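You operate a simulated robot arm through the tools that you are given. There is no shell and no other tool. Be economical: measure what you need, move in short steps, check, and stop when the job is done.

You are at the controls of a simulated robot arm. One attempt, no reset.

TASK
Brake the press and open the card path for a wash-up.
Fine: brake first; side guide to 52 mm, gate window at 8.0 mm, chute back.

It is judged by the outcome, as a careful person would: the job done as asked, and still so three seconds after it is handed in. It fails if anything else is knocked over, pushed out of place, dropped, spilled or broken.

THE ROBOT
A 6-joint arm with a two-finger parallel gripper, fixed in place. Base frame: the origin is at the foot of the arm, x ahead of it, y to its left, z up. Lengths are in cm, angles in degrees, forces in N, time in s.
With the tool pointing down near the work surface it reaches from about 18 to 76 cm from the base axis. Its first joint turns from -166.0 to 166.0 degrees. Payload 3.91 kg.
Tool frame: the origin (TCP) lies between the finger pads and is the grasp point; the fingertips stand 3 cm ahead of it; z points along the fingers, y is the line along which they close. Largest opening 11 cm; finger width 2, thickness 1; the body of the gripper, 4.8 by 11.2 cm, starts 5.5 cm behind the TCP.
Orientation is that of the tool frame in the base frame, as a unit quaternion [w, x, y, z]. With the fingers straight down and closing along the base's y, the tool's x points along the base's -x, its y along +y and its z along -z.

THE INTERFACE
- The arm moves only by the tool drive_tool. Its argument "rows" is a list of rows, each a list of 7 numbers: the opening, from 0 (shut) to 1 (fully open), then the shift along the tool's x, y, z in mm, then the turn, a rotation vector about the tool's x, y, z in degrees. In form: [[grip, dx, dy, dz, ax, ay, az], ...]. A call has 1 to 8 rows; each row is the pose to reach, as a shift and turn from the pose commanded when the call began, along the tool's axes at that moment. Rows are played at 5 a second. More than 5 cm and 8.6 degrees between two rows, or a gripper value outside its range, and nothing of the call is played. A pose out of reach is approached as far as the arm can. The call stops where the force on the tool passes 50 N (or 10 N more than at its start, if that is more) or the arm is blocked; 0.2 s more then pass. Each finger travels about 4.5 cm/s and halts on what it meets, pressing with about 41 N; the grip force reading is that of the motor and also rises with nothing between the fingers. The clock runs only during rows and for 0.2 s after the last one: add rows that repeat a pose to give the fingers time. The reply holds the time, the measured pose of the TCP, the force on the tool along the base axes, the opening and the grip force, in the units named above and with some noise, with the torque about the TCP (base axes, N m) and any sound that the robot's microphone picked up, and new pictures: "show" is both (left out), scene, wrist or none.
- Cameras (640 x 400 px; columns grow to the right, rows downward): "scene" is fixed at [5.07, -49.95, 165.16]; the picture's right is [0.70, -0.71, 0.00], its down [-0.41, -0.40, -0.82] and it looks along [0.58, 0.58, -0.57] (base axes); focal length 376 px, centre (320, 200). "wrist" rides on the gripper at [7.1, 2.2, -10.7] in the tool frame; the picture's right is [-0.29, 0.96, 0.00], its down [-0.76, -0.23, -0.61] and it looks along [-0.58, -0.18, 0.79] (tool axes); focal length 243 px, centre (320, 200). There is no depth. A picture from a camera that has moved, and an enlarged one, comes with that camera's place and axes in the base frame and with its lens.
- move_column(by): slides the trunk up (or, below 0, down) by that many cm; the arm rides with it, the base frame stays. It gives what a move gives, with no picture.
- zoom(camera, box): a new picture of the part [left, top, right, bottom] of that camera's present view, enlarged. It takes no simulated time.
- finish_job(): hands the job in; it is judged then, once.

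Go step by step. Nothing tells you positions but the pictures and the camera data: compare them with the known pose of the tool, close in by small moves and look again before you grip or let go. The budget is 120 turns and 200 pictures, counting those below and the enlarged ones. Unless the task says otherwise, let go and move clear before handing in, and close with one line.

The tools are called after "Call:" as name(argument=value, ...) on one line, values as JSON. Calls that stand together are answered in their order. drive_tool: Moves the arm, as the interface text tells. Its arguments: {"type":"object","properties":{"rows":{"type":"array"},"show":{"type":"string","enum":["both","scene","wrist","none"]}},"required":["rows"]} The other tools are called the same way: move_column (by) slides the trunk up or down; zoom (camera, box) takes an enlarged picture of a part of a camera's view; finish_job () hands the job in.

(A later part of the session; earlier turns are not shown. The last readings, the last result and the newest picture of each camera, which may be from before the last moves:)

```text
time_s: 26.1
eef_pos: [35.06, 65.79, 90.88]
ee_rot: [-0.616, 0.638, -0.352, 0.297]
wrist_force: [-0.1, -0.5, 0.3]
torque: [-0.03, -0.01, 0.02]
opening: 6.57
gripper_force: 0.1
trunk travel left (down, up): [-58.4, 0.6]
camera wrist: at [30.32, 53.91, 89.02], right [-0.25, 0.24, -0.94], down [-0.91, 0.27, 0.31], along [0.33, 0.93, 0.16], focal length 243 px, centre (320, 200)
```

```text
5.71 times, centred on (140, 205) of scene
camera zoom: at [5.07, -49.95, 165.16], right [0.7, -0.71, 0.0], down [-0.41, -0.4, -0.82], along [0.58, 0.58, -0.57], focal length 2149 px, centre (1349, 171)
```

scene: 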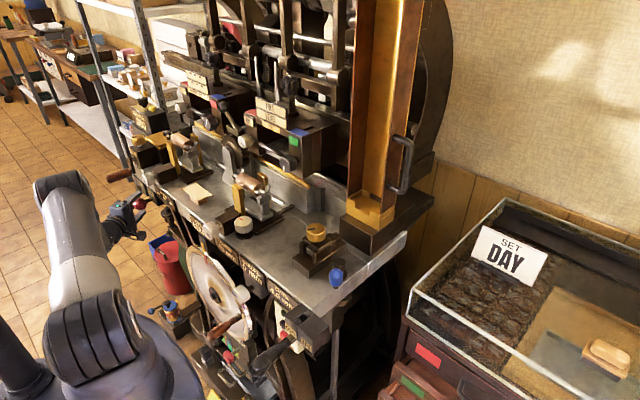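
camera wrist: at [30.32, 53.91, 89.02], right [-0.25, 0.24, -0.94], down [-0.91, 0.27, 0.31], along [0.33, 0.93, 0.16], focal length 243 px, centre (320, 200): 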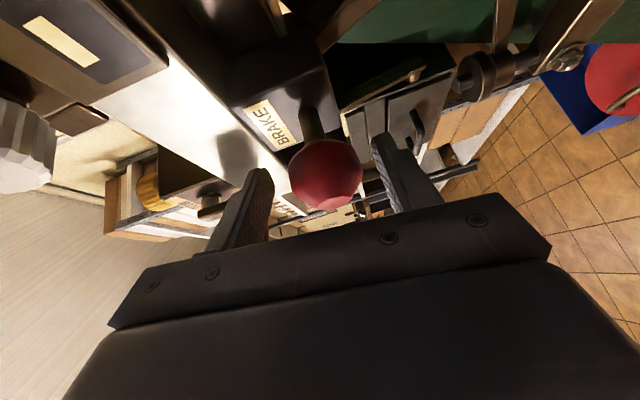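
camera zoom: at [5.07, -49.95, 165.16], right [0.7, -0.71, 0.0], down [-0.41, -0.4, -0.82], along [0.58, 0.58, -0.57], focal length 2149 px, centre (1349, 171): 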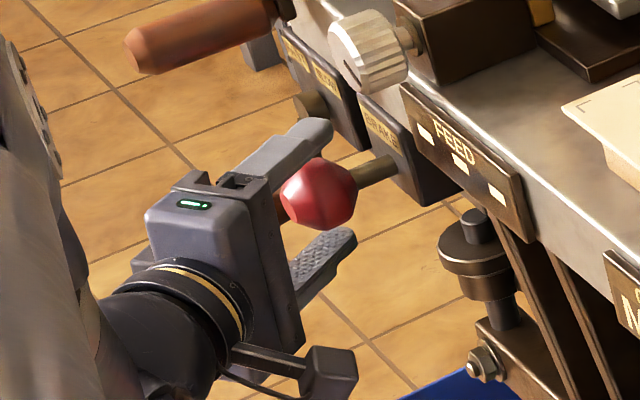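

Call:
drive_tool(rows=[[0.6, 2, 3, 9, 0, 0, 0], [0.3, 2, 3, 9, 0, 0, 0], [0.0, 2, 3, 9, 0, 0, 0], [0.0, 2, 3, 9, 0, 0, 0], [0.0, 2, 3, 9, 0, 0, 0]], show="wrist")

```text
time_s: 27.3
eef_pos: [35.8, 66.15, 90.55]
ee_rot: [-0.617, 0.638, -0.352, 0.296]
wrist_force: [-0.7, 1.0, 1.9]
torque: [-0.01, 0.08, 0.21]
opening: 4.24
gripper_force: 45.4
trunk travel left (down, up): [-58.4, 0.6]
camera wrist: at [31.04, 54.21, 88.67], right [-0.25, 0.25, -0.94], down [-0.91, 0.27, 0.31], along [0.32, 0.93, 0.16], focal length 243 px, centre (320, 200)
```

wrist: 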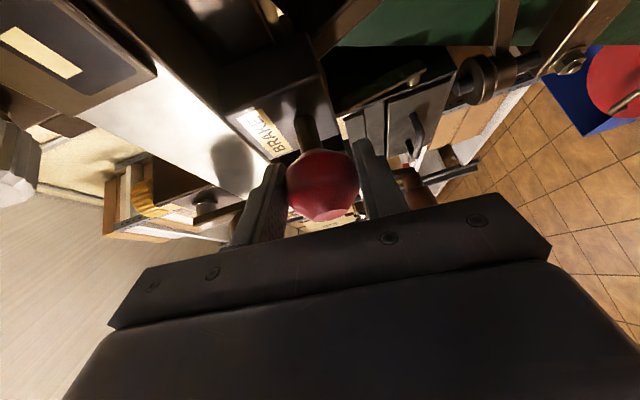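

Ball gripped. Now pull toward −x in small steps.

Call:
drive_tool(rows=[[0, -3, 0.4, -4, 0, 0, 0], [0, -6, 0.8, -8, 0, 0, 0], [0, -9, 1.3, -12, 0, 0, 0], [0, -12, 1.7, -16, 0, 0, 0]], show="scene")

Call:
zoom(camera="scene", box=[100, 170, 180, 240])

```text
time_s: 28.3
eef_pos: [33.76, 66.2, 90.56]
ee_rot: [-0.615, 0.639, -0.353, 0.297]
wrist_force: [4.0, -6.1, -4.3]
torque: [0.11, 0.09, -1.33]
opening: 4.24
gripper_force: 44.9
trunk travel left (down, up): [-58.4, 0.6]
```

scene: 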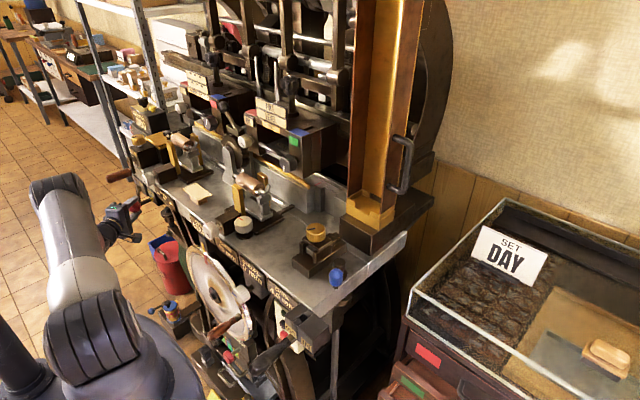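

```text
5.71 times, centred on (140, 205) of scene
camera zoom: at [5.07, -49.95, 165.16], right [0.7, -0.71, 0.0], down [-0.41, -0.4, -0.82], along [0.58, 0.58, -0.57], focal length 2149 px, centre (1349, 171)
```

zoom: 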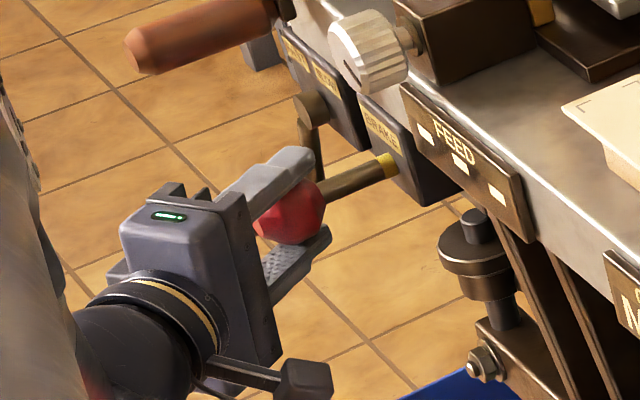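

It pulls out, exposing a yellow band. I'll continue until it stops.

Call:
drive_tool(rows=[[0, -3, 0.4, -4, 0, 0, 0], [0, -6, 0.8, -8, 0, 0, 0], [0, -9, 1.3, -12, 0, 0, 0]], show="scene")

Call:
zoom(camera="scene", box=[100, 170, 180, 240])

```text
time_s: 29.1
eef_pos: [32.29, 66.21, 90.51]
ee_rot: [-0.616, 0.639, -0.353, 0.297]
wrist_force: [4.8, -14.2, -5.8]
torque: [0.03, 0.05, 0.2]
opening: 4.25
gripper_force: 45.0
trunk travel left (down, up): [-58.4, 0.6]
```

scene: 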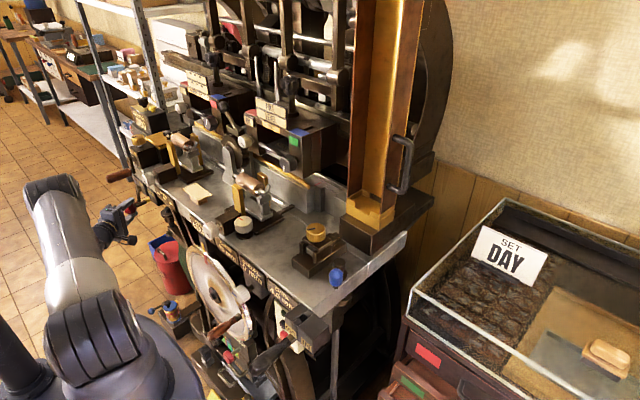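

```text
5.71 times, centred on (140, 205) of scene
camera zoom: at [5.07, -49.95, 165.16], right [0.7, -0.71, 0.0], down [-0.41, -0.4, -0.82], along [0.58, 0.58, -0.57], focal length 2149 px, centre (1349, 171)
```

zoom: 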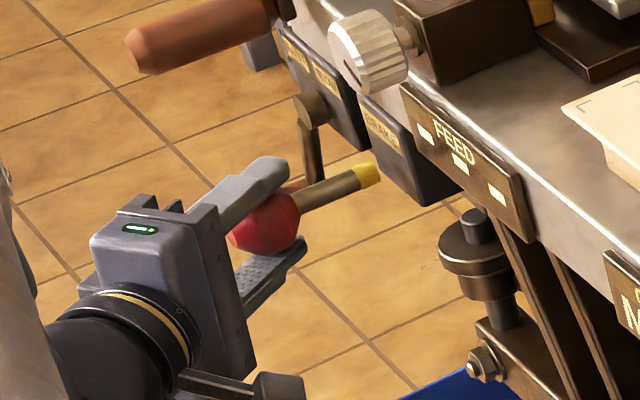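

Call:
zoom(camera="scene", box=[135, 185, 165, 210])

Call:
zoom(camera="wrist", box=[240, 50, 400, 230])

```text
16.00 times, centred on (150, 198) of scene
camera zoom: at [5.07, -49.95, 165.16], right [0.7, -0.71, 0.0], down [-0.41, -0.4, -0.82], along [0.58, 0.58, -0.57], focal length 6018 px, centre (3040, 240)
```

zoom: 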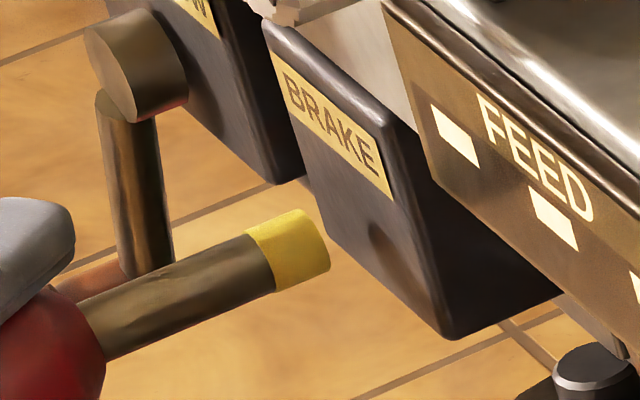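

```text
2.22 times, centred on (320, 140) of wrist
camera zoom: at [27.5, 54.21, 88.69], right [-0.25, 0.24, -0.94], down [-0.91, 0.27, 0.31], along [0.33, 0.93, 0.16], focal length 539 px, centre (320, 333)
```

zoom: 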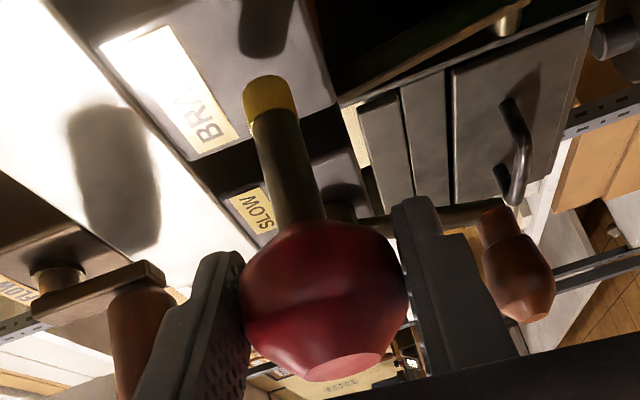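

The stem is well out and still constrained. I'll pull slightly more to feel for the end stop.

Call:
drive_tool(rows=[[0, -2, 0.3, -3, 0, 0, 0], [0, -3, 0.5, -5.5, 0, 0, 0], [0, -3, 0.5, -5.5, 0, 0, 0]], show="scene")

Call:
zoom(camera="scene", box=[125, 175, 165, 215])

```text
time_s: 29.9
eef_pos: [32.08, 66.24, 90.57]
ee_rot: [-0.616, 0.638, -0.355, 0.297]
wrist_force: [36.4, 0.8, -7.3]
torque: [-0.03, 0.14, -0.41]
opening: 4.24
gripper_force: 44.8
trunk travel left (down, up): [-58.4, 0.6]
```

scene: 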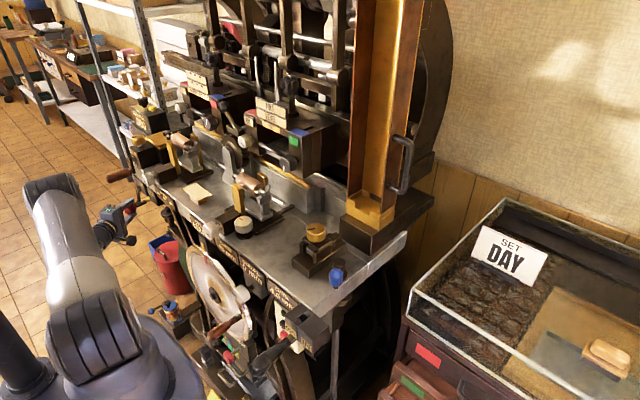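

```text
10.00 times, centred on (145, 195) of scene
camera zoom: at [5.07, -49.95, 165.16], right [0.7, -0.71, 0.0], down [-0.41, -0.4, -0.82], along [0.58, 0.58, -0.57], focal length 3761 px, centre (2070, 250)
```

zoom: 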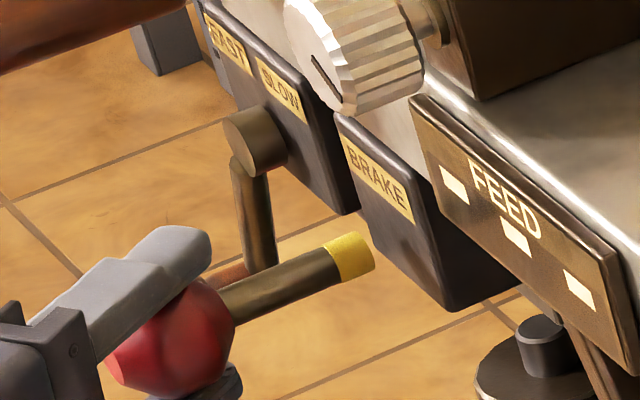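

End stop reached (36 N), so the brake is fully pulled. Release and retreat.

Call:
drive_tool(rows=[[0, 2, -0.3, 3, 0, 0, 0], [0.3, 2, -0.3, 3, 0, 0, 0], [0.6, 2, -0.3, 3, 0, 0, 0], [0.6, 2, -0.3, 3, 0, 0, 0], [0.6, 2, -0.3, -37, 0, 0, 0], [0.6, 2, -0.3, -77, 0, 0, 0]])

Call:
zoom(camera="scene", box=[125, 175, 165, 215])

Call:
zoom(camera="scene", box=[140, 180, 340, 340])

```text
time_s: 31.3
eef_pos: [25.16, 61.52, 91.25]
ee_rot: [-0.617, 0.639, -0.352, 0.296]
wrist_force: [0.4, 0.5, -0.3]
torque: [0.0, -0.04, 0.04]
opening: 6.6
gripper_force: 0.1
trunk travel left (down, up): [-58.4, 0.6]
camera wrist: at [20.49, 49.64, 89.47], right [-0.25, 0.24, -0.94], down [-0.91, 0.26, 0.31], along [0.32, 0.93, 0.16], focal length 243 px, centre (320, 200)
```

scene: 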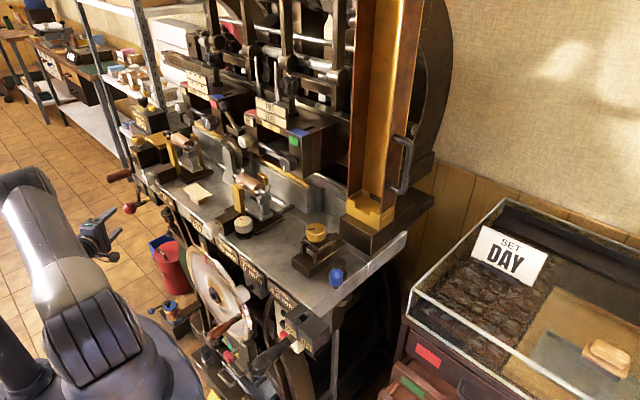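
wrist: 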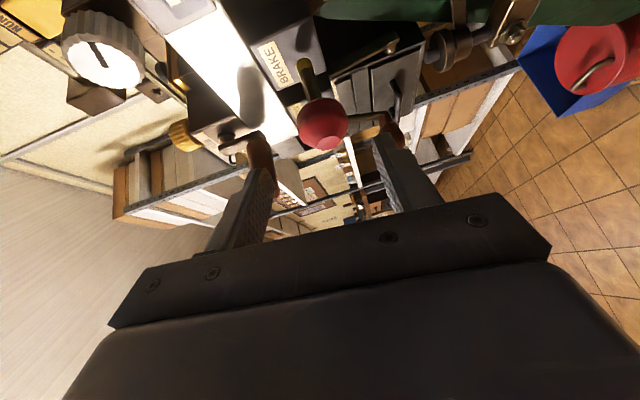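

```text
10.00 times, centred on (145, 195) of scene
camera zoom: at [5.07, -49.95, 165.16], right [0.7, -0.71, 0.0], down [-0.41, -0.4, -0.82], along [0.58, 0.58, -0.57], focal length 3761 px, centre (2070, 250)
```

zoom: 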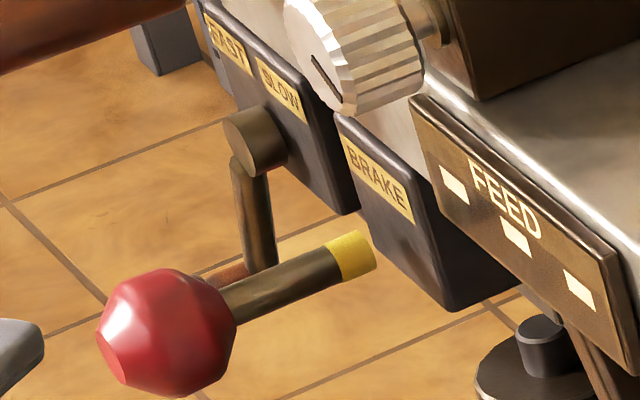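

```text
2.50 times, centred on (240, 260) of scene
camera zoom: at [5.07, -49.95, 165.16], right [0.7, -0.71, 0.0], down [-0.41, -0.4, -0.82], along [0.58, 0.58, -0.57], focal length 940 px, centre (520, 50)
```

zoom: 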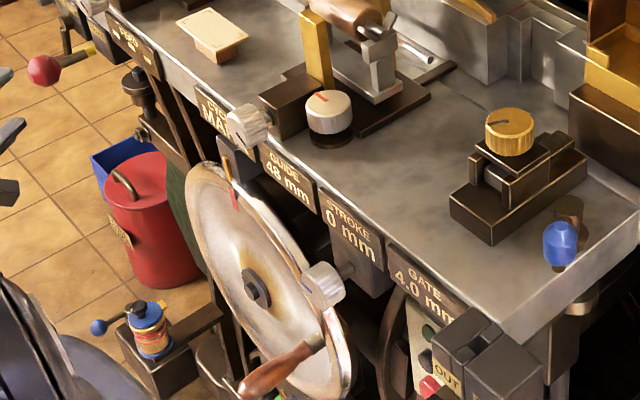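

Brake is set and holds. Now I go to the guide: reorient the tool downward and move over the middle of the bed to look at the knobs.

Call:
drive_tool(rows=[[0.6, 18.6, -31, -16.6, -8, 0, 0], [0.6, 37, -62, -33, -16, 0, 0], [0.6, 56, -94, -50, -24, 0, 0], [0.6, 74, -125, -66, -32, 0, 0], [0.6, 93, -156, -83, -40, 0, 0], [0.6, 112, -187, -100, -48, 0, 0], [0.6, 130, -219, -116, -56, 0, 0], [0.6, 149, -250, -133, -64, 0, 0]], show="none")

Call:
drive_tool(rows=[[0.6, 0, 0, 0, -8, 0, 0], [0.6, 0, 0, 0, -16, 0, 0], [0.6, 0, 0, 0, -24, 0, 0]], show="both")

```text
time_s: 33.1
eef_pos: [25.48, 41.43, 115.71]
ee_rot: [-0.184, 0.869, -0.455, 0.063]
wrist_force: [-0.2, -1.0, -0.1]
torque: [-0.01, -0.01, 0.02]
opening: 6.61
gripper_force: 0.0
trunk travel left (down, up): [-58.4, 0.6]
```

```text
time_s: 33.9
eef_pos: [25.31, 41.61, 115.85]
ee_rot: [0.001, 0.888, -0.459, -0.032]
wrist_force: [0.7, 0.3, -0.2]
torque: [0.01, -0.01, 0.0]
opening: 6.6
gripper_force: 0.1
trunk travel left (down, up): [-58.4, 0.6]
camera wrist: at [28.36, 34.26, 126.25], right [-0.95, -0.32, 0.05], down [-0.22, 0.74, 0.64], along [-0.24, 0.6, -0.77], focal length 243 px, centre (320, 200)
```

scene: 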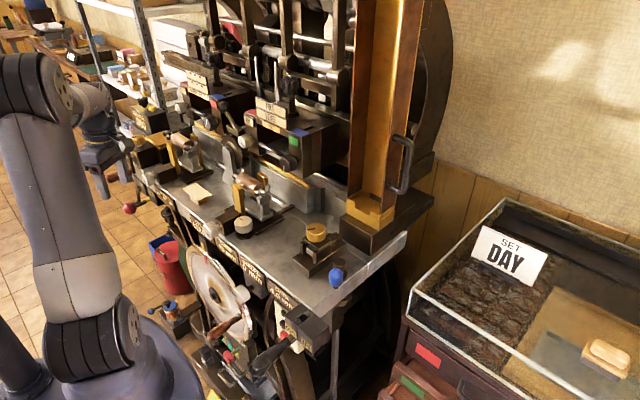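
wrist: 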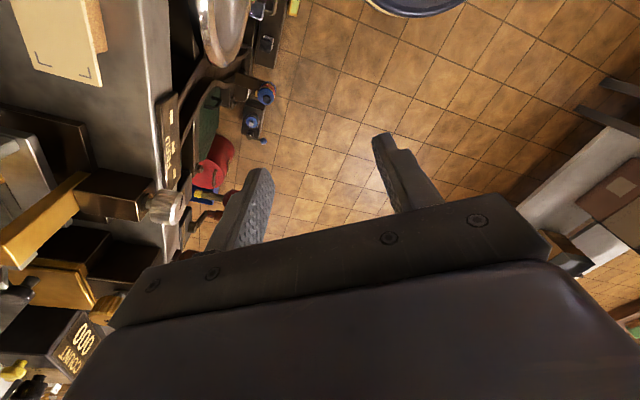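

Call:
drive_tool(rows=[[0.6, 35, 0, -10, 0, 0.4, 4.4], [0.6, 70, 0, -20, 0, 0.8, 8.8], [0.6, 104, 0, -29, 0, 1.2, 13.1], [0.6, 139, -1, -39, 0, 1.6, 17.5], [0.6, 174, -1, -49, 0, 2, 21.9], [0.6, 208, -2, -58, 0, 2.4, 26.3], [0.6, 243, -2, -68, 0, 2.8, 30.6], [0.6, 278, -3, -78, 0, 3.2, 35]], show="both")

```text
time_s: 35.7
eef_pos: [41.85, 19.05, 122.32]
ee_rot: [0.023, 0.709, -0.705, -0.005]
wrist_force: [0.2, 0.4, 0.3]
torque: [-0.02, 0.02, -0.02]
opening: 6.61
gripper_force: 0.1
trunk travel left (down, up): [-58.4, 0.6]
camera wrist: at [40.13, 12.23, 133.19], right [-0.96, 0.29, 0.03], down [0.25, 0.78, 0.58], along [0.14, 0.56, -0.81], focal length 243 px, centre (320, 200)
```

scene: 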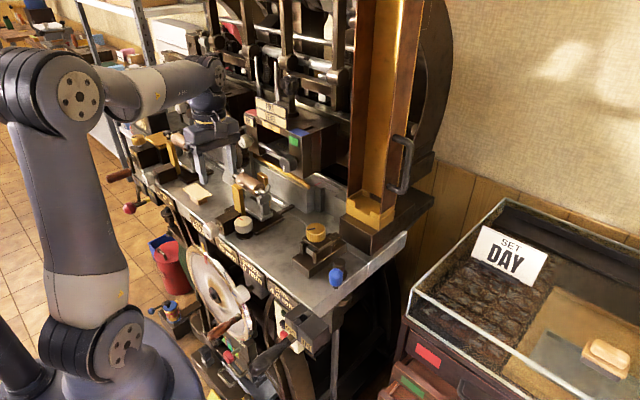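
wrist: 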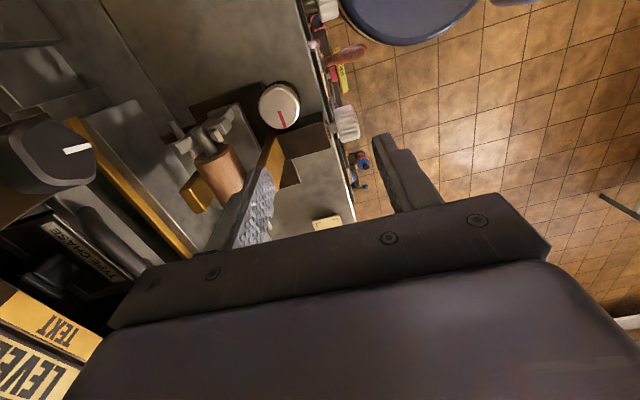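

Call:
zoom(camera="wrist", box=[160, 60, 360, 185])

Call:
zoom(camera="scene", box=[210, 140, 300, 250])

```text
3.20 times, centred on (260, 122) of wrist
camera zoom: at [40.13, 12.23, 133.19], right [-0.96, 0.29, 0.03], down [0.25, 0.78, 0.58], along [0.14, 0.56, -0.81], focal length 776 px, centre (512, 448)
```

zoom: 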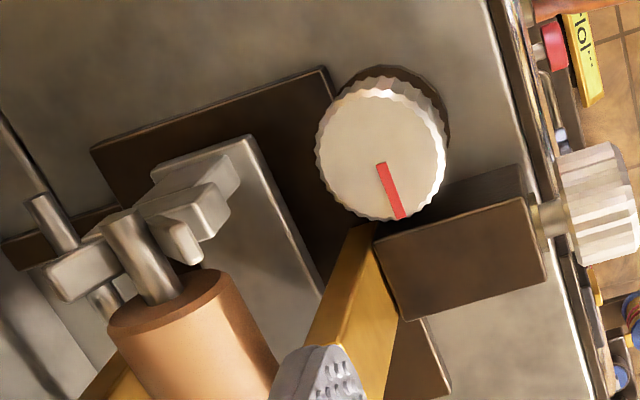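

```text
3.64 times, centred on (255, 195) of scene
camera zoom: at [5.07, -49.95, 165.16], right [0.7, -0.71, 0.0], down [-0.41, -0.4, -0.82], along [0.58, 0.58, -0.57], focal length 1368 px, centre (556, 218)
```

zoom: 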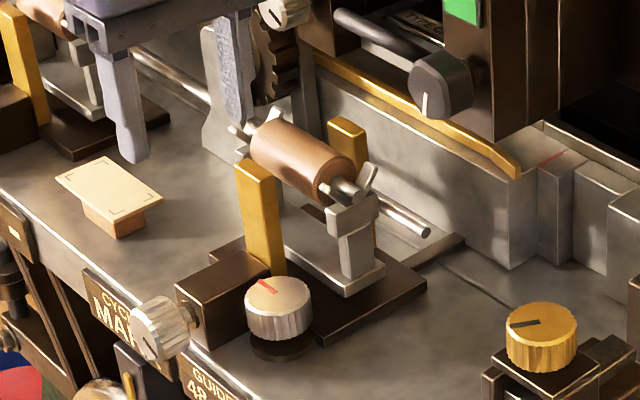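

The ivory knob (red mark) sits at about (45.7,18), ~4.5 cm diameter. I'll align the fingers along x above it, straightening the tool, and descend partway.

Call:
drive_tool(rows=[[0.58, 2, -15, 20, 1.1, -0.7, 0], [0.58, 4, -30, 50, 2.2, -1.5, 0], [0.58, 6, -40, 90, 2.2, -1.5, 0], [0.58, 7, -44, 120, 2.2, -1.5, 0]], show="both")

Call:
zoom(camera="scene", box=[210, 150, 300, 260])

```text
time_s: 36.7
eef_pos: [45.97, 18.05, 111.91]
ee_rot: [-0.012, 0.709, -0.705, 0.003]
wrist_force: [-12.0, -3.0, 20.4]
torque: [-0.16, -0.88, -0.23]
opening: 5.76
gripper_force: 0.0
trunk travel left (down, up): [-58.4, 0.6]
stopped in row 4: the force on the tool passed its limit at 66 N (the readings are from after the stop); the commanded pose is now the measured one
camera wrist: at [43.67, 10.84, 122.63], right [-0.96, 0.28, -0.02], down [0.21, 0.75, 0.62], along [0.19, 0.59, -0.78], focal length 243 px, centre (320, 200)
```

scene: 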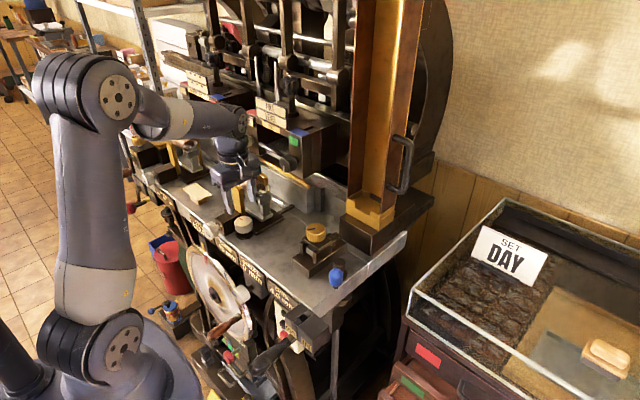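
wrist: 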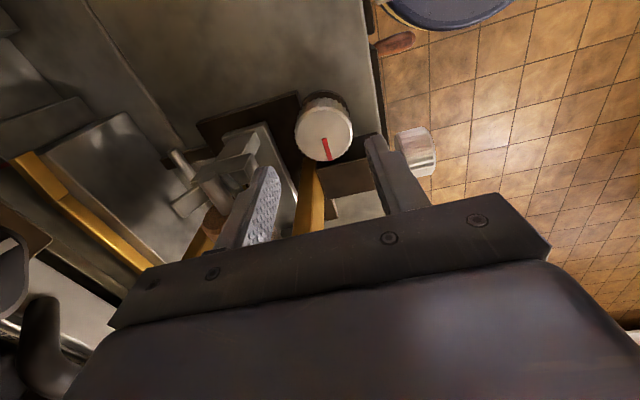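

```text
3.64 times, centred on (255, 205) of scene
camera zoom: at [5.07, -49.95, 165.16], right [0.7, -0.71, 0.0], down [-0.41, -0.4, -0.82], along [0.58, 0.58, -0.57], focal length 1368 px, centre (556, 182)
```

zoom: 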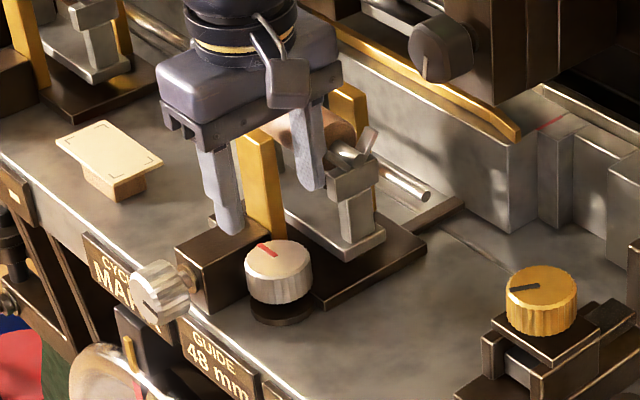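

The +x finger touched the roller bracket (rising forces), so I'm backing off. I'll approach this knob tilted from the −y side instead, where fingers fit below the bracket head.

Call:
drive_tool(rows=[[0.5, 0, 0, -30, 0, 0, 0], [0.5, 30, 5, -60, 0, -7, 0], [0.5, 60, 10, -60, 0, -14, 0], [0.5, 90, 10, -60, 0, -21, 0], [0.5, 90, 10, -60, 0, -29, 0], [0.5, 90, 10, -60, 0, -37, 0], [0.5, 90, 10, -60, 0, -45, 0], [0.5, 90, 10, -60, 0, -53, 0]], show="both")

Call:
zoom(camera="wrist", box=[220, 0, 420, 125])

```text
time_s: 38.5
eef_pos: [45.14, 9.03, 117.51]
ee_rot: [-0.325, 0.636, -0.625, -0.314]
wrist_force: [-0.7, 0.0, -0.5]
torque: [-0.04, 0.0, -0.04]
opening: 5.53
gripper_force: 0.1
trunk travel left (down, up): [-58.4, 0.6]
camera wrist: at [43.03, -3.84, 118.11], right [-0.96, 0.17, 0.21], down [0.21, -0.04, 0.98], along [0.17, 0.99, 0.0], focal length 243 px, centre (320, 200)
```

scene: 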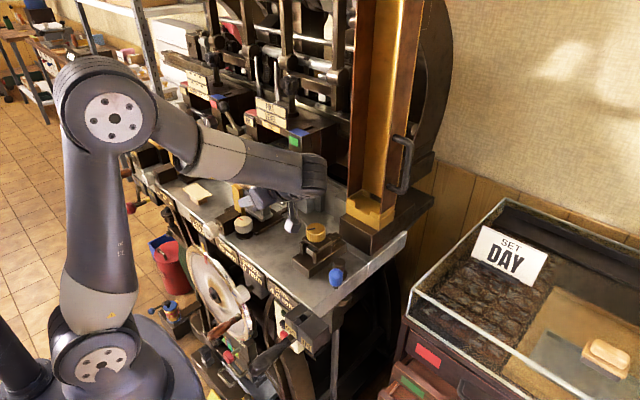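
wrist: 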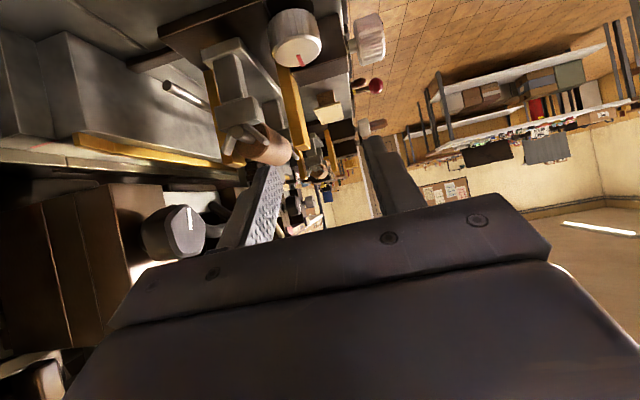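

```text
3.20 times, centred on (320, 62) of wrist
camera zoom: at [43.03, -3.84, 118.11], right [-0.96, 0.17, 0.21], down [0.21, -0.04, 0.98], along [0.17, 0.99, 0.0], focal length 776 px, centre (320, 640)
```

zoom: 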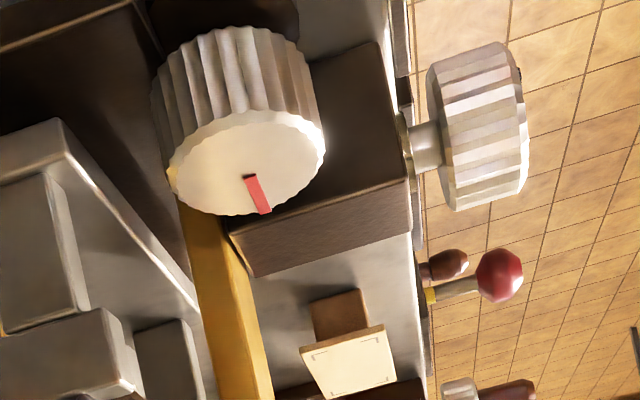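

Knob top centre now resolves to (45.9, 18.35, 104.3). Approaching along the tilted axis, stopping short to check.

Call:
drive_tool(rows=[[0.49, 30, -3, 0, 0, 0, 0], [0.49, 59, -5.5, 20, 0, 0, 0], [0.49, 59, -5.5, 60, 0, 0, 0], [0.49, 59, -5.5, 95, 0, 0, 0]], show="both")

Call:
zoom(camera="wrist", box=[220, 60, 420, 185])

```text
time_s: 39.5
eef_pos: [45.65, 13.56, 107.36]
ee_rot: [-0.324, 0.637, -0.626, -0.313]
wrist_force: [0.1, -0.8, -0.6]
torque: [0.02, -0.03, 0.0]
opening: 5.4
gripper_force: 0.1
trunk travel left (down, up): [-58.4, 0.6]
camera wrist: at [43.71, 0.62, 107.99], right [-0.96, 0.17, 0.21], down [0.21, -0.04, 0.98], along [0.17, 0.99, 0.0], focal length 243 px, centre (320, 200)
```

scene: 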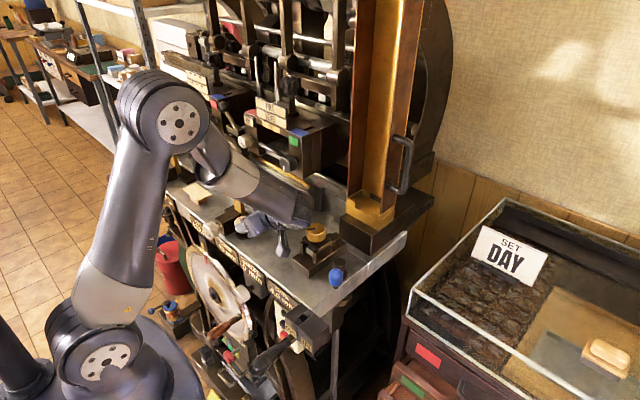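
wrist: 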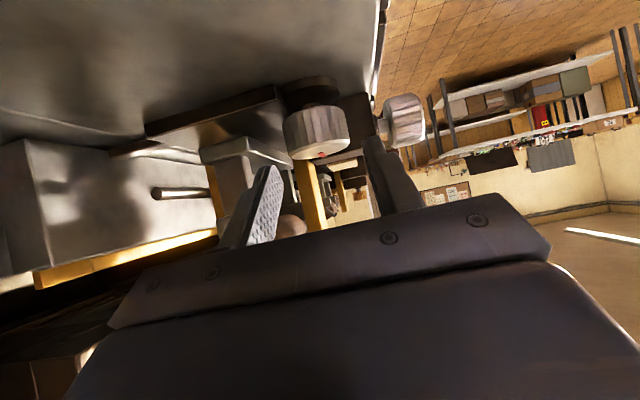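

```text
3.20 times, centred on (320, 122) of wrist
camera zoom: at [43.71, 0.62, 107.99], right [-0.96, 0.17, 0.21], down [0.21, -0.04, 0.98], along [0.17, 0.99, 0.0], focal length 776 px, centre (320, 448)
```

zoom: 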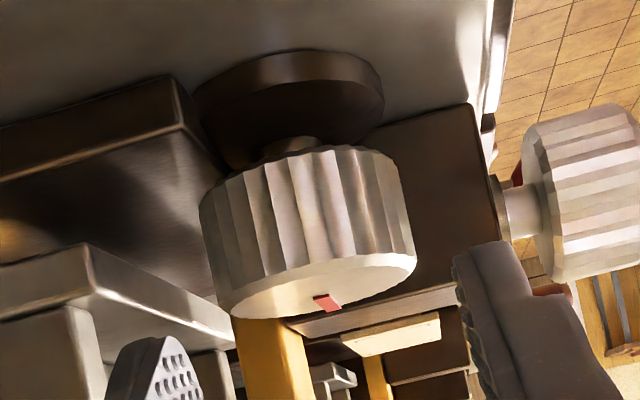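

Call:
drive_tool(rows=[[0.49, 1, -2, 20, 0, 0, 0], [0.49, 2, -2, 38, 0, 0, 0]], show="wrist")

Call:
zoom(camera="wrist", box=[220, 60, 420, 185])

```text
time_s: 40.1
eef_pos: [45.92, 16.39, 104.59]
ee_rot: [-0.323, 0.637, -0.626, -0.314]
wrist_force: [0.1, 0.1, 0.2]
torque: [0.0, 0.01, 0.0]
opening: 5.38
gripper_force: 0.2
trunk travel left (down, up): [-58.4, 0.6]
camera wrist: at [43.88, 3.52, 105.26], right [-0.96, 0.17, 0.21], down [0.21, -0.04, 0.98], along [0.17, 0.99, 0.0], focal length 243 px, centre (320, 200)
```

wrist: 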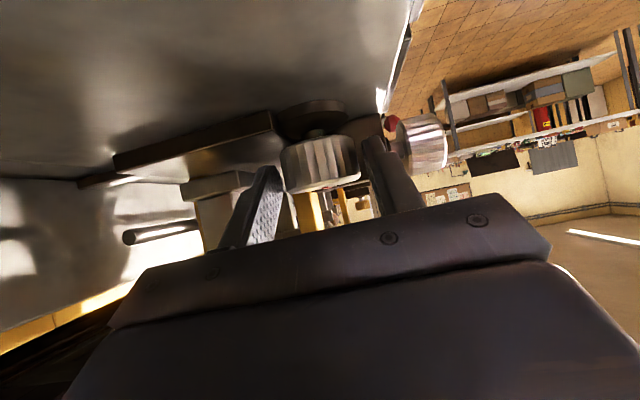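

```text
3.20 times, centred on (320, 122) of wrist
camera zoom: at [43.88, 3.52, 105.26], right [-0.96, 0.17, 0.21], down [0.21, -0.04, 0.98], along [0.17, 0.99, 0.0], focal length 776 px, centre (320, 448)
```

zoom: 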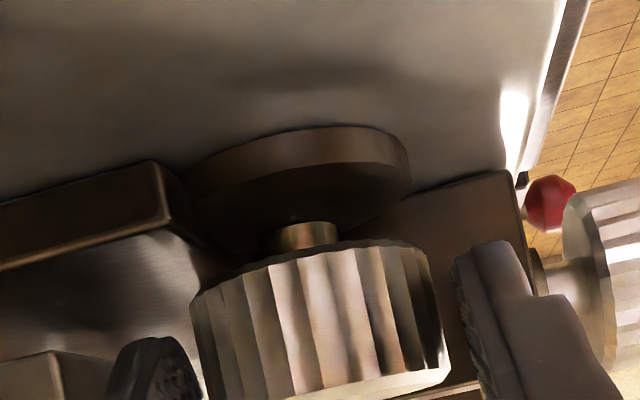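

Call:
drive_tool(rows=[[0.49, -1, 0, 4, 0, 0, 0], [0.3, -1, 0, 4, 0, 0, 0], [0.3, -1, 0, 4, 0, 0, 0], [0.3, -1, 0, 4, 0, 0, 0]], show="both")

Call:
zoom(camera="scene", box=[200, 190, 310, 320])

```text
time_s: 41.1
eef_pos: [45.96, 16.71, 104.46]
ee_rot: [-0.324, 0.636, -0.626, -0.314]
wrist_force: [-0.9, 1.8, -1.5]
torque: [0.08, 0.78, 0.01]
opening: 4.59
gripper_force: 45.0
trunk travel left (down, up): [-58.4, 0.6]
camera wrist: at [43.93, 3.92, 105.13], right [-0.96, 0.17, 0.22], down [0.21, -0.04, 0.98], along [0.17, 0.99, 0.0], focal length 243 px, centre (320, 200)
```

scene: 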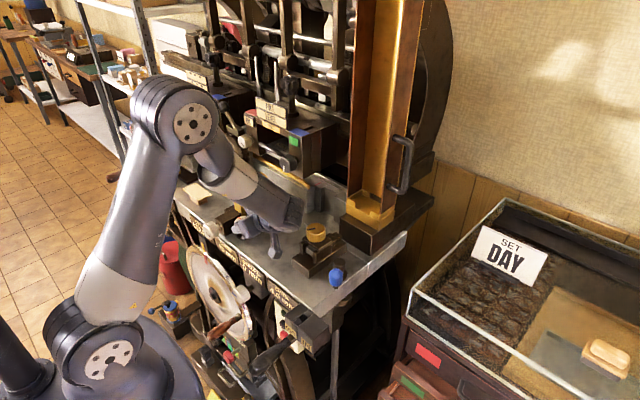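
wrist: 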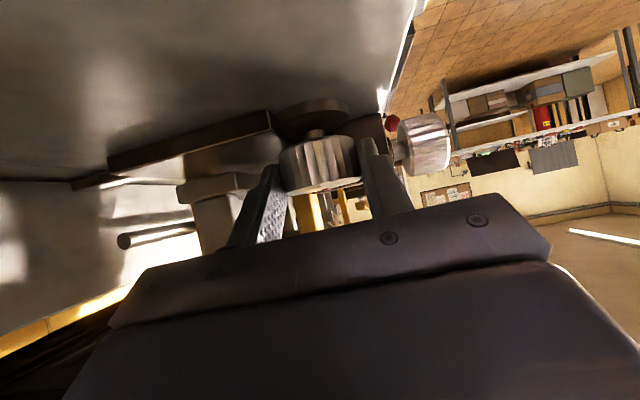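

```text
3.08 times, centred on (255, 255) of scene
camera zoom: at [5.07, -49.95, 165.16], right [0.7, -0.71, 0.0], down [-0.41, -0.4, -0.82], along [0.58, 0.58, -0.57], focal length 1157 px, centre (520, 31)
```

zoom: 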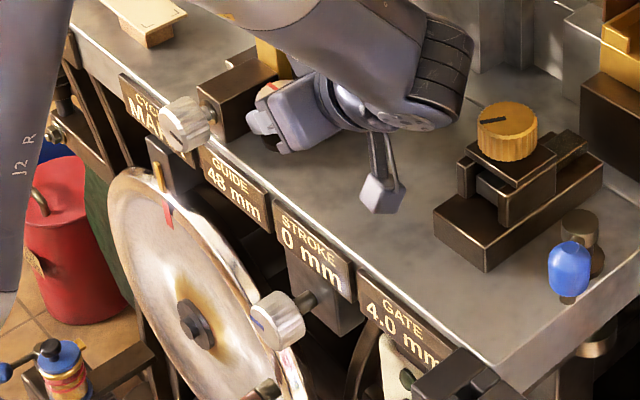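

Gripped on the knob with the display readable. Turn 15° clockwise (seen from above) and read.

Call:
drive_tool(rows=[[0.3, -0.1, 2.2, 0.1, 6.05, 0.15, 4.4], [0.3, -0.4, 4.3, 0.4, 12.1, 0.3, 8.85], [0.3, -0.4, 4.3, 0.4, 12.1, 0.3, 8.85]], show="none")

Call:
zoom(camera="scene", box=[200, 190, 310, 320])

```text
time_s: 41.9
eef_pos: [45.6, 16.86, 104.51]
ee_rot: [0.362, -0.549, 0.703, 0.27]
wrist_force: [-7.4, 7.2, -8.3]
torque: [1.05, 1.35, 0.16]
opening: 4.59
gripper_force: 45.0
trunk travel left (down, up): [-58.4, 0.6]
```

```text
3.08 times, centred on (255, 255) of scene
camera zoom: at [5.07, -49.95, 165.16], right [0.7, -0.71, 0.0], down [-0.41, -0.4, -0.82], along [0.58, 0.58, -0.57], focal length 1157 px, centre (520, 31)
```

zoom: 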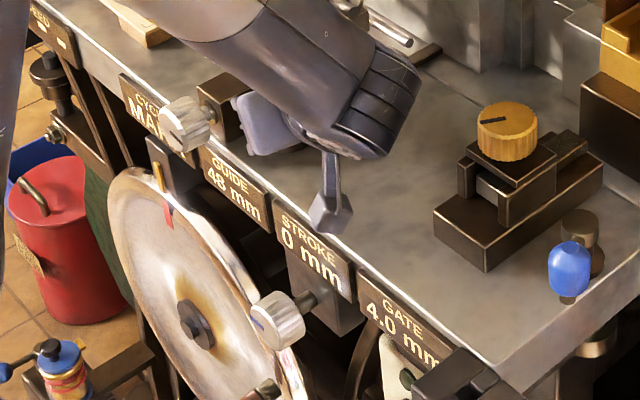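

Call:
drive_tool(rows=[[0.3, 0, 1.6, 0, 4.85, 0.12, 3.55], [0.3, -0.1, 3.2, 0.1, 9.7, 0.24, 7.1], [0.3, -0.1, 3.2, 0.1, 9.7, 0.24, 7.1]], show="wrist")

Call:
zoom(camera="scene", box=[200, 190, 310, 320])

```text
time_s: 42.7
eef_pos: [45.32, 16.93, 104.58]
ee_rot: [0.388, -0.474, 0.757, 0.229]
wrist_force: [-13.5, 11.3, -14.8]
torque: [0.97, 1.1, 0.27]
opening: 4.58
gripper_force: 44.9
trunk travel left (down, up): [-58.4, 0.6]
camera wrist: at [37.53, 6.43, 105.16], right [-0.78, 0.58, 0.21], down [0.17, -0.13, 0.98], along [0.6, 0.8, 0.0], focal length 243 px, centre (320, 200)
```

wrist: 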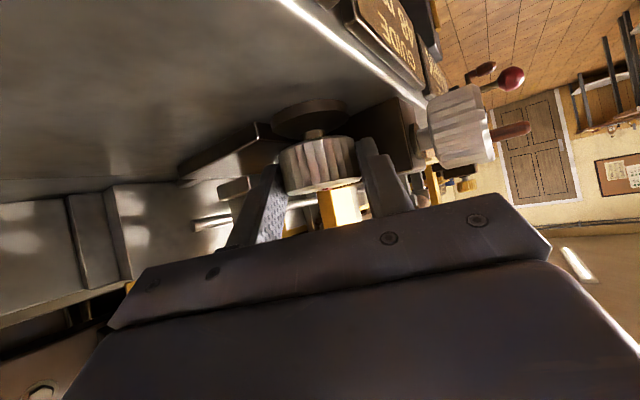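

```text
3.08 times, centred on (255, 255) of scene
camera zoom: at [5.07, -49.95, 165.16], right [0.7, -0.71, 0.0], down [-0.41, -0.4, -0.82], along [0.58, 0.58, -0.57], focal length 1157 px, centre (520, 31)
```

zoom: 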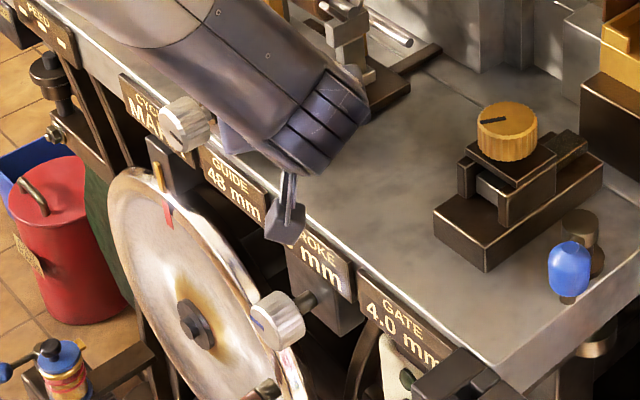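

Call:
zoom(camera="scene", box=[215, 235, 245, 260])

Call:
zoom(camera="wrist", box=[250, 90, 410, 190])

```text
16.00 times, centred on (230, 248) of scene
camera zoom: at [5.07, -49.95, 165.16], right [0.7, -0.71, 0.0], down [-0.41, -0.4, -0.82], along [0.58, 0.58, -0.57], focal length 6018 px, centre (1760, -560)
```

zoom: 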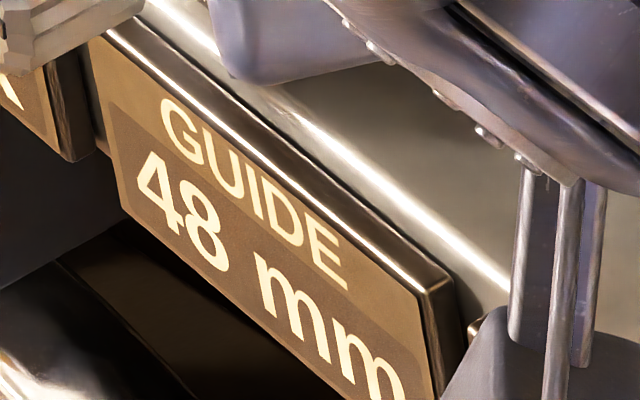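

```text
4.00 times, centred on (330, 140) of wrist
camera zoom: at [37.53, 6.43, 105.16], right [-0.78, 0.58, 0.21], down [0.17, -0.13, 0.98], along [0.6, 0.8, 0.0], focal length 970 px, centre (280, 440)
```

zoom: 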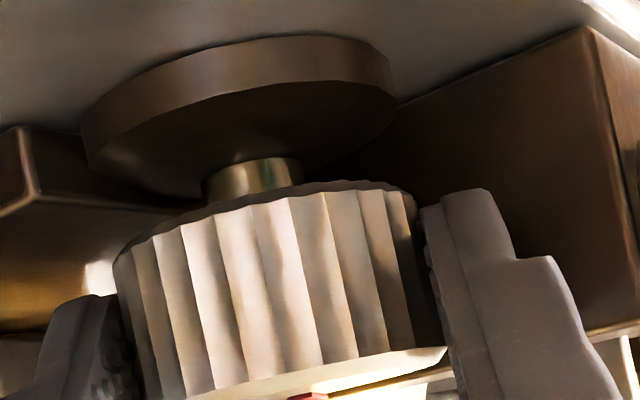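

Display still 48. I'll release, back off, and check whether the knob's red mark actually turned.

Call:
drive_tool(rows=[[0.49, 0, 0, 0, 0, 0, 0], [0.49, 0, 0, 0, 0, 0, 0], [0.49, 0, 0, -40, 0, 0, 0], [0.49, -30, 0, -60, 0, 0, 0], [0.49, -60, 0, -80, 0, 0, 0]], show="both")

Call:
zoom(camera="wrist", box=[220, 30, 420, 155])

```text
time_s: 43.9
eef_pos: [43.84, 14.56, 114.43]
ee_rot: [0.388, -0.473, 0.757, 0.229]
wrist_force: [0.1, 1.0, -0.5]
torque: [0.02, 0.0, 0.03]
opening: 5.38
gripper_force: 0.1
trunk travel left (down, up): [-58.4, 0.6]
camera wrist: at [36.18, 4.08, 115.06], right [-0.78, 0.59, 0.21], down [0.17, -0.13, 0.98], along [0.6, 0.8, 0.0], focal length 243 px, centre (320, 200)
```

scene: 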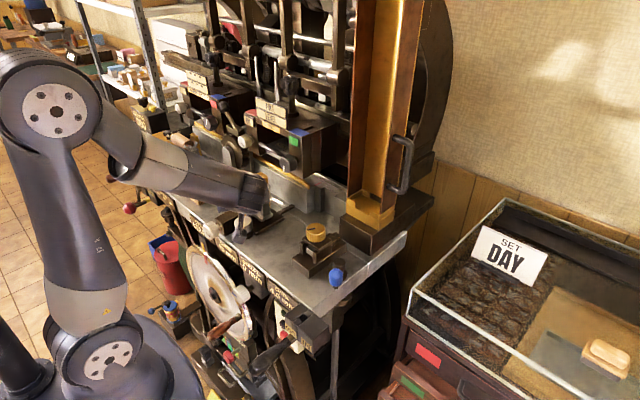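
wrist: 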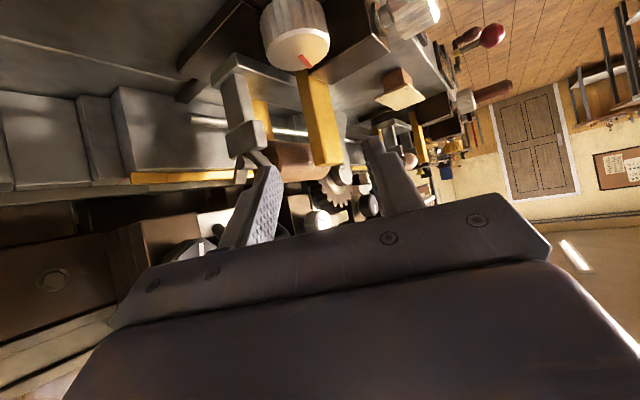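

```text
3.20 times, centred on (320, 92) of wrist
camera zoom: at [36.18, 4.08, 115.06], right [-0.78, 0.59, 0.21], down [0.17, -0.13, 0.98], along [0.6, 0.8, 0.0], focal length 776 px, centre (320, 544)
```

zoom: 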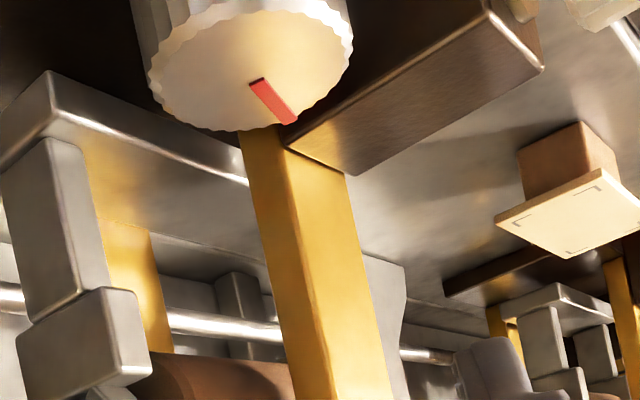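

The knob did turn about 20° clockwise with no change at the display. Let me compare the fence area and displays for any movement.

Call:
zoom(camera="scene", box=[265, 140, 355, 240])

Call:
zoom(camera="scene", box=[190, 215, 310, 315])

```text
4.00 times, centred on (310, 190) of scene
camera zoom: at [5.07, -49.95, 165.16], right [0.7, -0.71, 0.0], down [-0.41, -0.4, -0.82], along [0.58, 0.58, -0.57], focal length 1504 px, centre (360, 240)
```

zoom: 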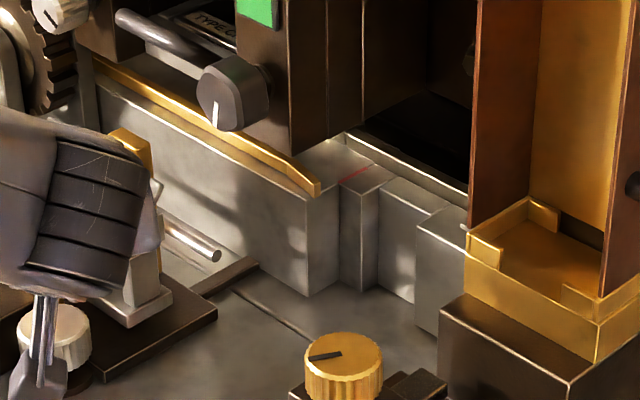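

```text
4.00 times, centred on (250, 265) of scene
camera zoom: at [5.07, -49.95, 165.16], right [0.7, -0.71, 0.0], down [-0.41, -0.4, -0.82], along [0.58, 0.58, -0.57], focal length 1504 px, centre (600, -60)
```

zoom: 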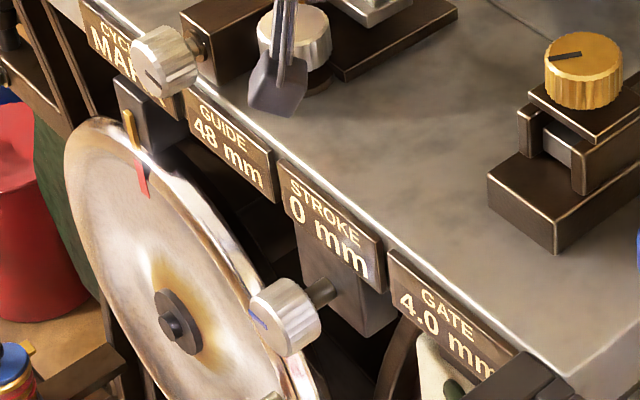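

Nothing else moved; the resolution may just be coarse. I'll re-grip at this yaw and turn counter-clockwise 40° and watch the display.

Call:
drive_tool(rows=[[0.49, 30, 0, 20, 0, 0, 0], [0.49, 60, 0, 40, 0, 0, 0], [0.49, 60, 0, 80, 0, 0, 0], [0.3, 60, 0, 80, 0, 0, 0], [0.3, 60, 0, 80, 0, 0, 0]], show="none")

Call:
drive_tool(rows=[[0.3, -0.1, -2.3, 0.1, -6.45, 0, -4.74], [0.3, -0.4, -4.5, 0.5, -12.9, 0, -9.47], [0.3, -0.8, -6.7, 1.1, -19.3, 0, -14.2], [0.3, -1.5, -8.7, 2, -25.8, 0, -18.9], [0.3, -2.3, -10.5, 3.1, -32.2, 0, -23.7], [0.3, -2.3, -10.5, 3.1, -32.2, 0, -23.7]], show="wrist")

Call:
zoom(camera="scene", box=[190, 215, 310, 315])

```text
time_s: 45.1
eef_pos: [45.18, 16.86, 104.77]
ee_rot: [0.389, -0.473, 0.757, 0.229]
wrist_force: [2.0, 2.0, -5.3]
torque: [0.37, 0.06, -0.02]
opening: 4.56
gripper_force: 43.0
trunk travel left (down, up): [-58.4, 0.6]
```

```text
time_s: 46.5
eef_pos: [46.44, 16.77, 104.77]
ee_rot: [-0.281, 0.705, -0.552, -0.346]
wrist_force: [-5.9, 10.3, 2.5]
torque: [0.86, 1.61, 0.06]
opening: 4.51
gripper_force: 45.8
trunk travel left (down, up): [-58.4, 0.6]
camera wrist: at [47.3, 3.75, 105.58], right [-0.97, -0.05, 0.22], down [0.22, 0.02, 0.98], along [-0.06, 1.0, -0.01], focal length 243 px, centre (320, 200)
```

wrist: 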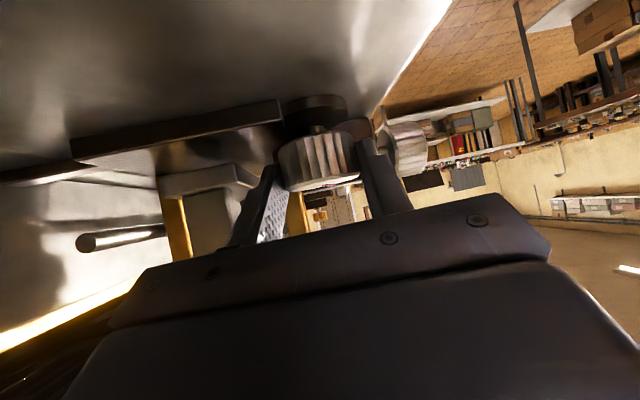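

```text
4.00 times, centred on (250, 265) of scene
camera zoom: at [5.07, -49.95, 165.16], right [0.7, -0.71, 0.0], down [-0.41, -0.4, -0.82], along [0.58, 0.58, -0.57], focal length 1504 px, centre (600, -60)
```

zoom: 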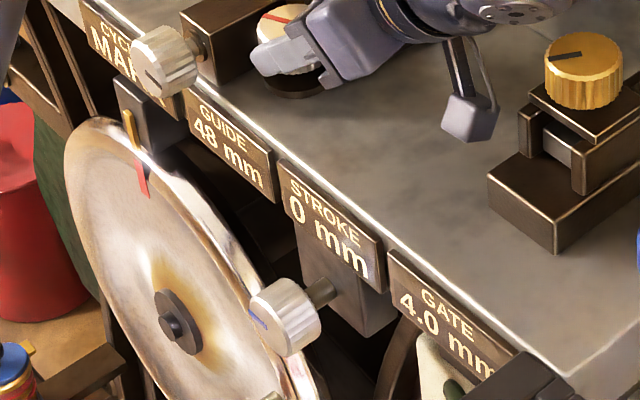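

Call:
drive_tool(rows=[[0.49, 0, 0, 0, 0, 0, 0], [0.49, -0.1, 2.3, 0.1, 6.45, 0, 4.74], [0.49, -0.4, 4.5, 0.5, 12.9, 0, 9.47], [0.49, -0.8, 6.7, 1.1, 19.3, 0, 14.2], [0.49, -1.5, 8.7, 2, 25.8, 0, 18.9], [0.49, -2.3, 10.5, 3.1, 32.2, 0, 23.7], [0.49, -3.2, 12.2, 4.4, 38.7, 0, 28.4], [0.3, -3.2, 12.2, 4.4, 38.7, 0, 28.4]], show="none")

Call:
drive_tool(rows=[[0.3, 0, 0, 0, 0, 0, 0], [0.3, -0.1, -2.3, 0.1, -6.45, 0, -4.74], [0.3, -0.4, -4.5, 0.5, -12.9, 0, -9.47], [0.3, -0.8, -6.7, 1.1, -19.3, 0, -14.2], [0.3, -1.5, -8.7, 2, -25.8, 0, -18.9], [0.3, -2.3, -10.5, 3.1, -32.2, 0, -23.7], [0.3, -3.2, -12.2, 4.4, -38.7, 0, -28.4], [0.3, -3.2, -12.2, 4.4, -38.7, 0, -28.4]], show="none")

Call:
zoom(camera="scene", box=[190, 215, 310, 315])

```text
time_s: 48.3
eef_pos: [44.85, 16.87, 104.84]
ee_rot: [0.405, -0.419, 0.787, 0.202]
wrist_force: [-16.7, -2.0, 6.1]
torque: [0.07, 0.92, 0.57]
opening: 4.64
gripper_force: 28.6
trunk travel left (down, up): [-58.4, 0.6]
```

```text
time_s: 50.1
eef_pos: [46.35, 16.52, 104.82]
ee_rot: [-0.283, 0.705, -0.552, -0.344]
wrist_force: [-3.8, -0.4, 16.8]
torque: [0.48, 1.3, 0.09]
opening: 4.58
gripper_force: 45.3
trunk travel left (down, up): [-58.4, 0.6]
```

```text
4.00 times, centred on (250, 265) of scene
camera zoom: at [5.07, -49.95, 165.16], right [0.7, -0.71, 0.0], down [-0.41, -0.4, -0.82], along [0.58, 0.58, -0.57], focal length 1504 px, centre (600, -60)
```

zoom: 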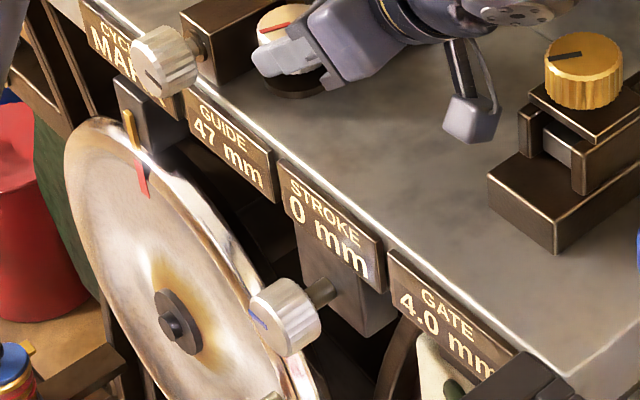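

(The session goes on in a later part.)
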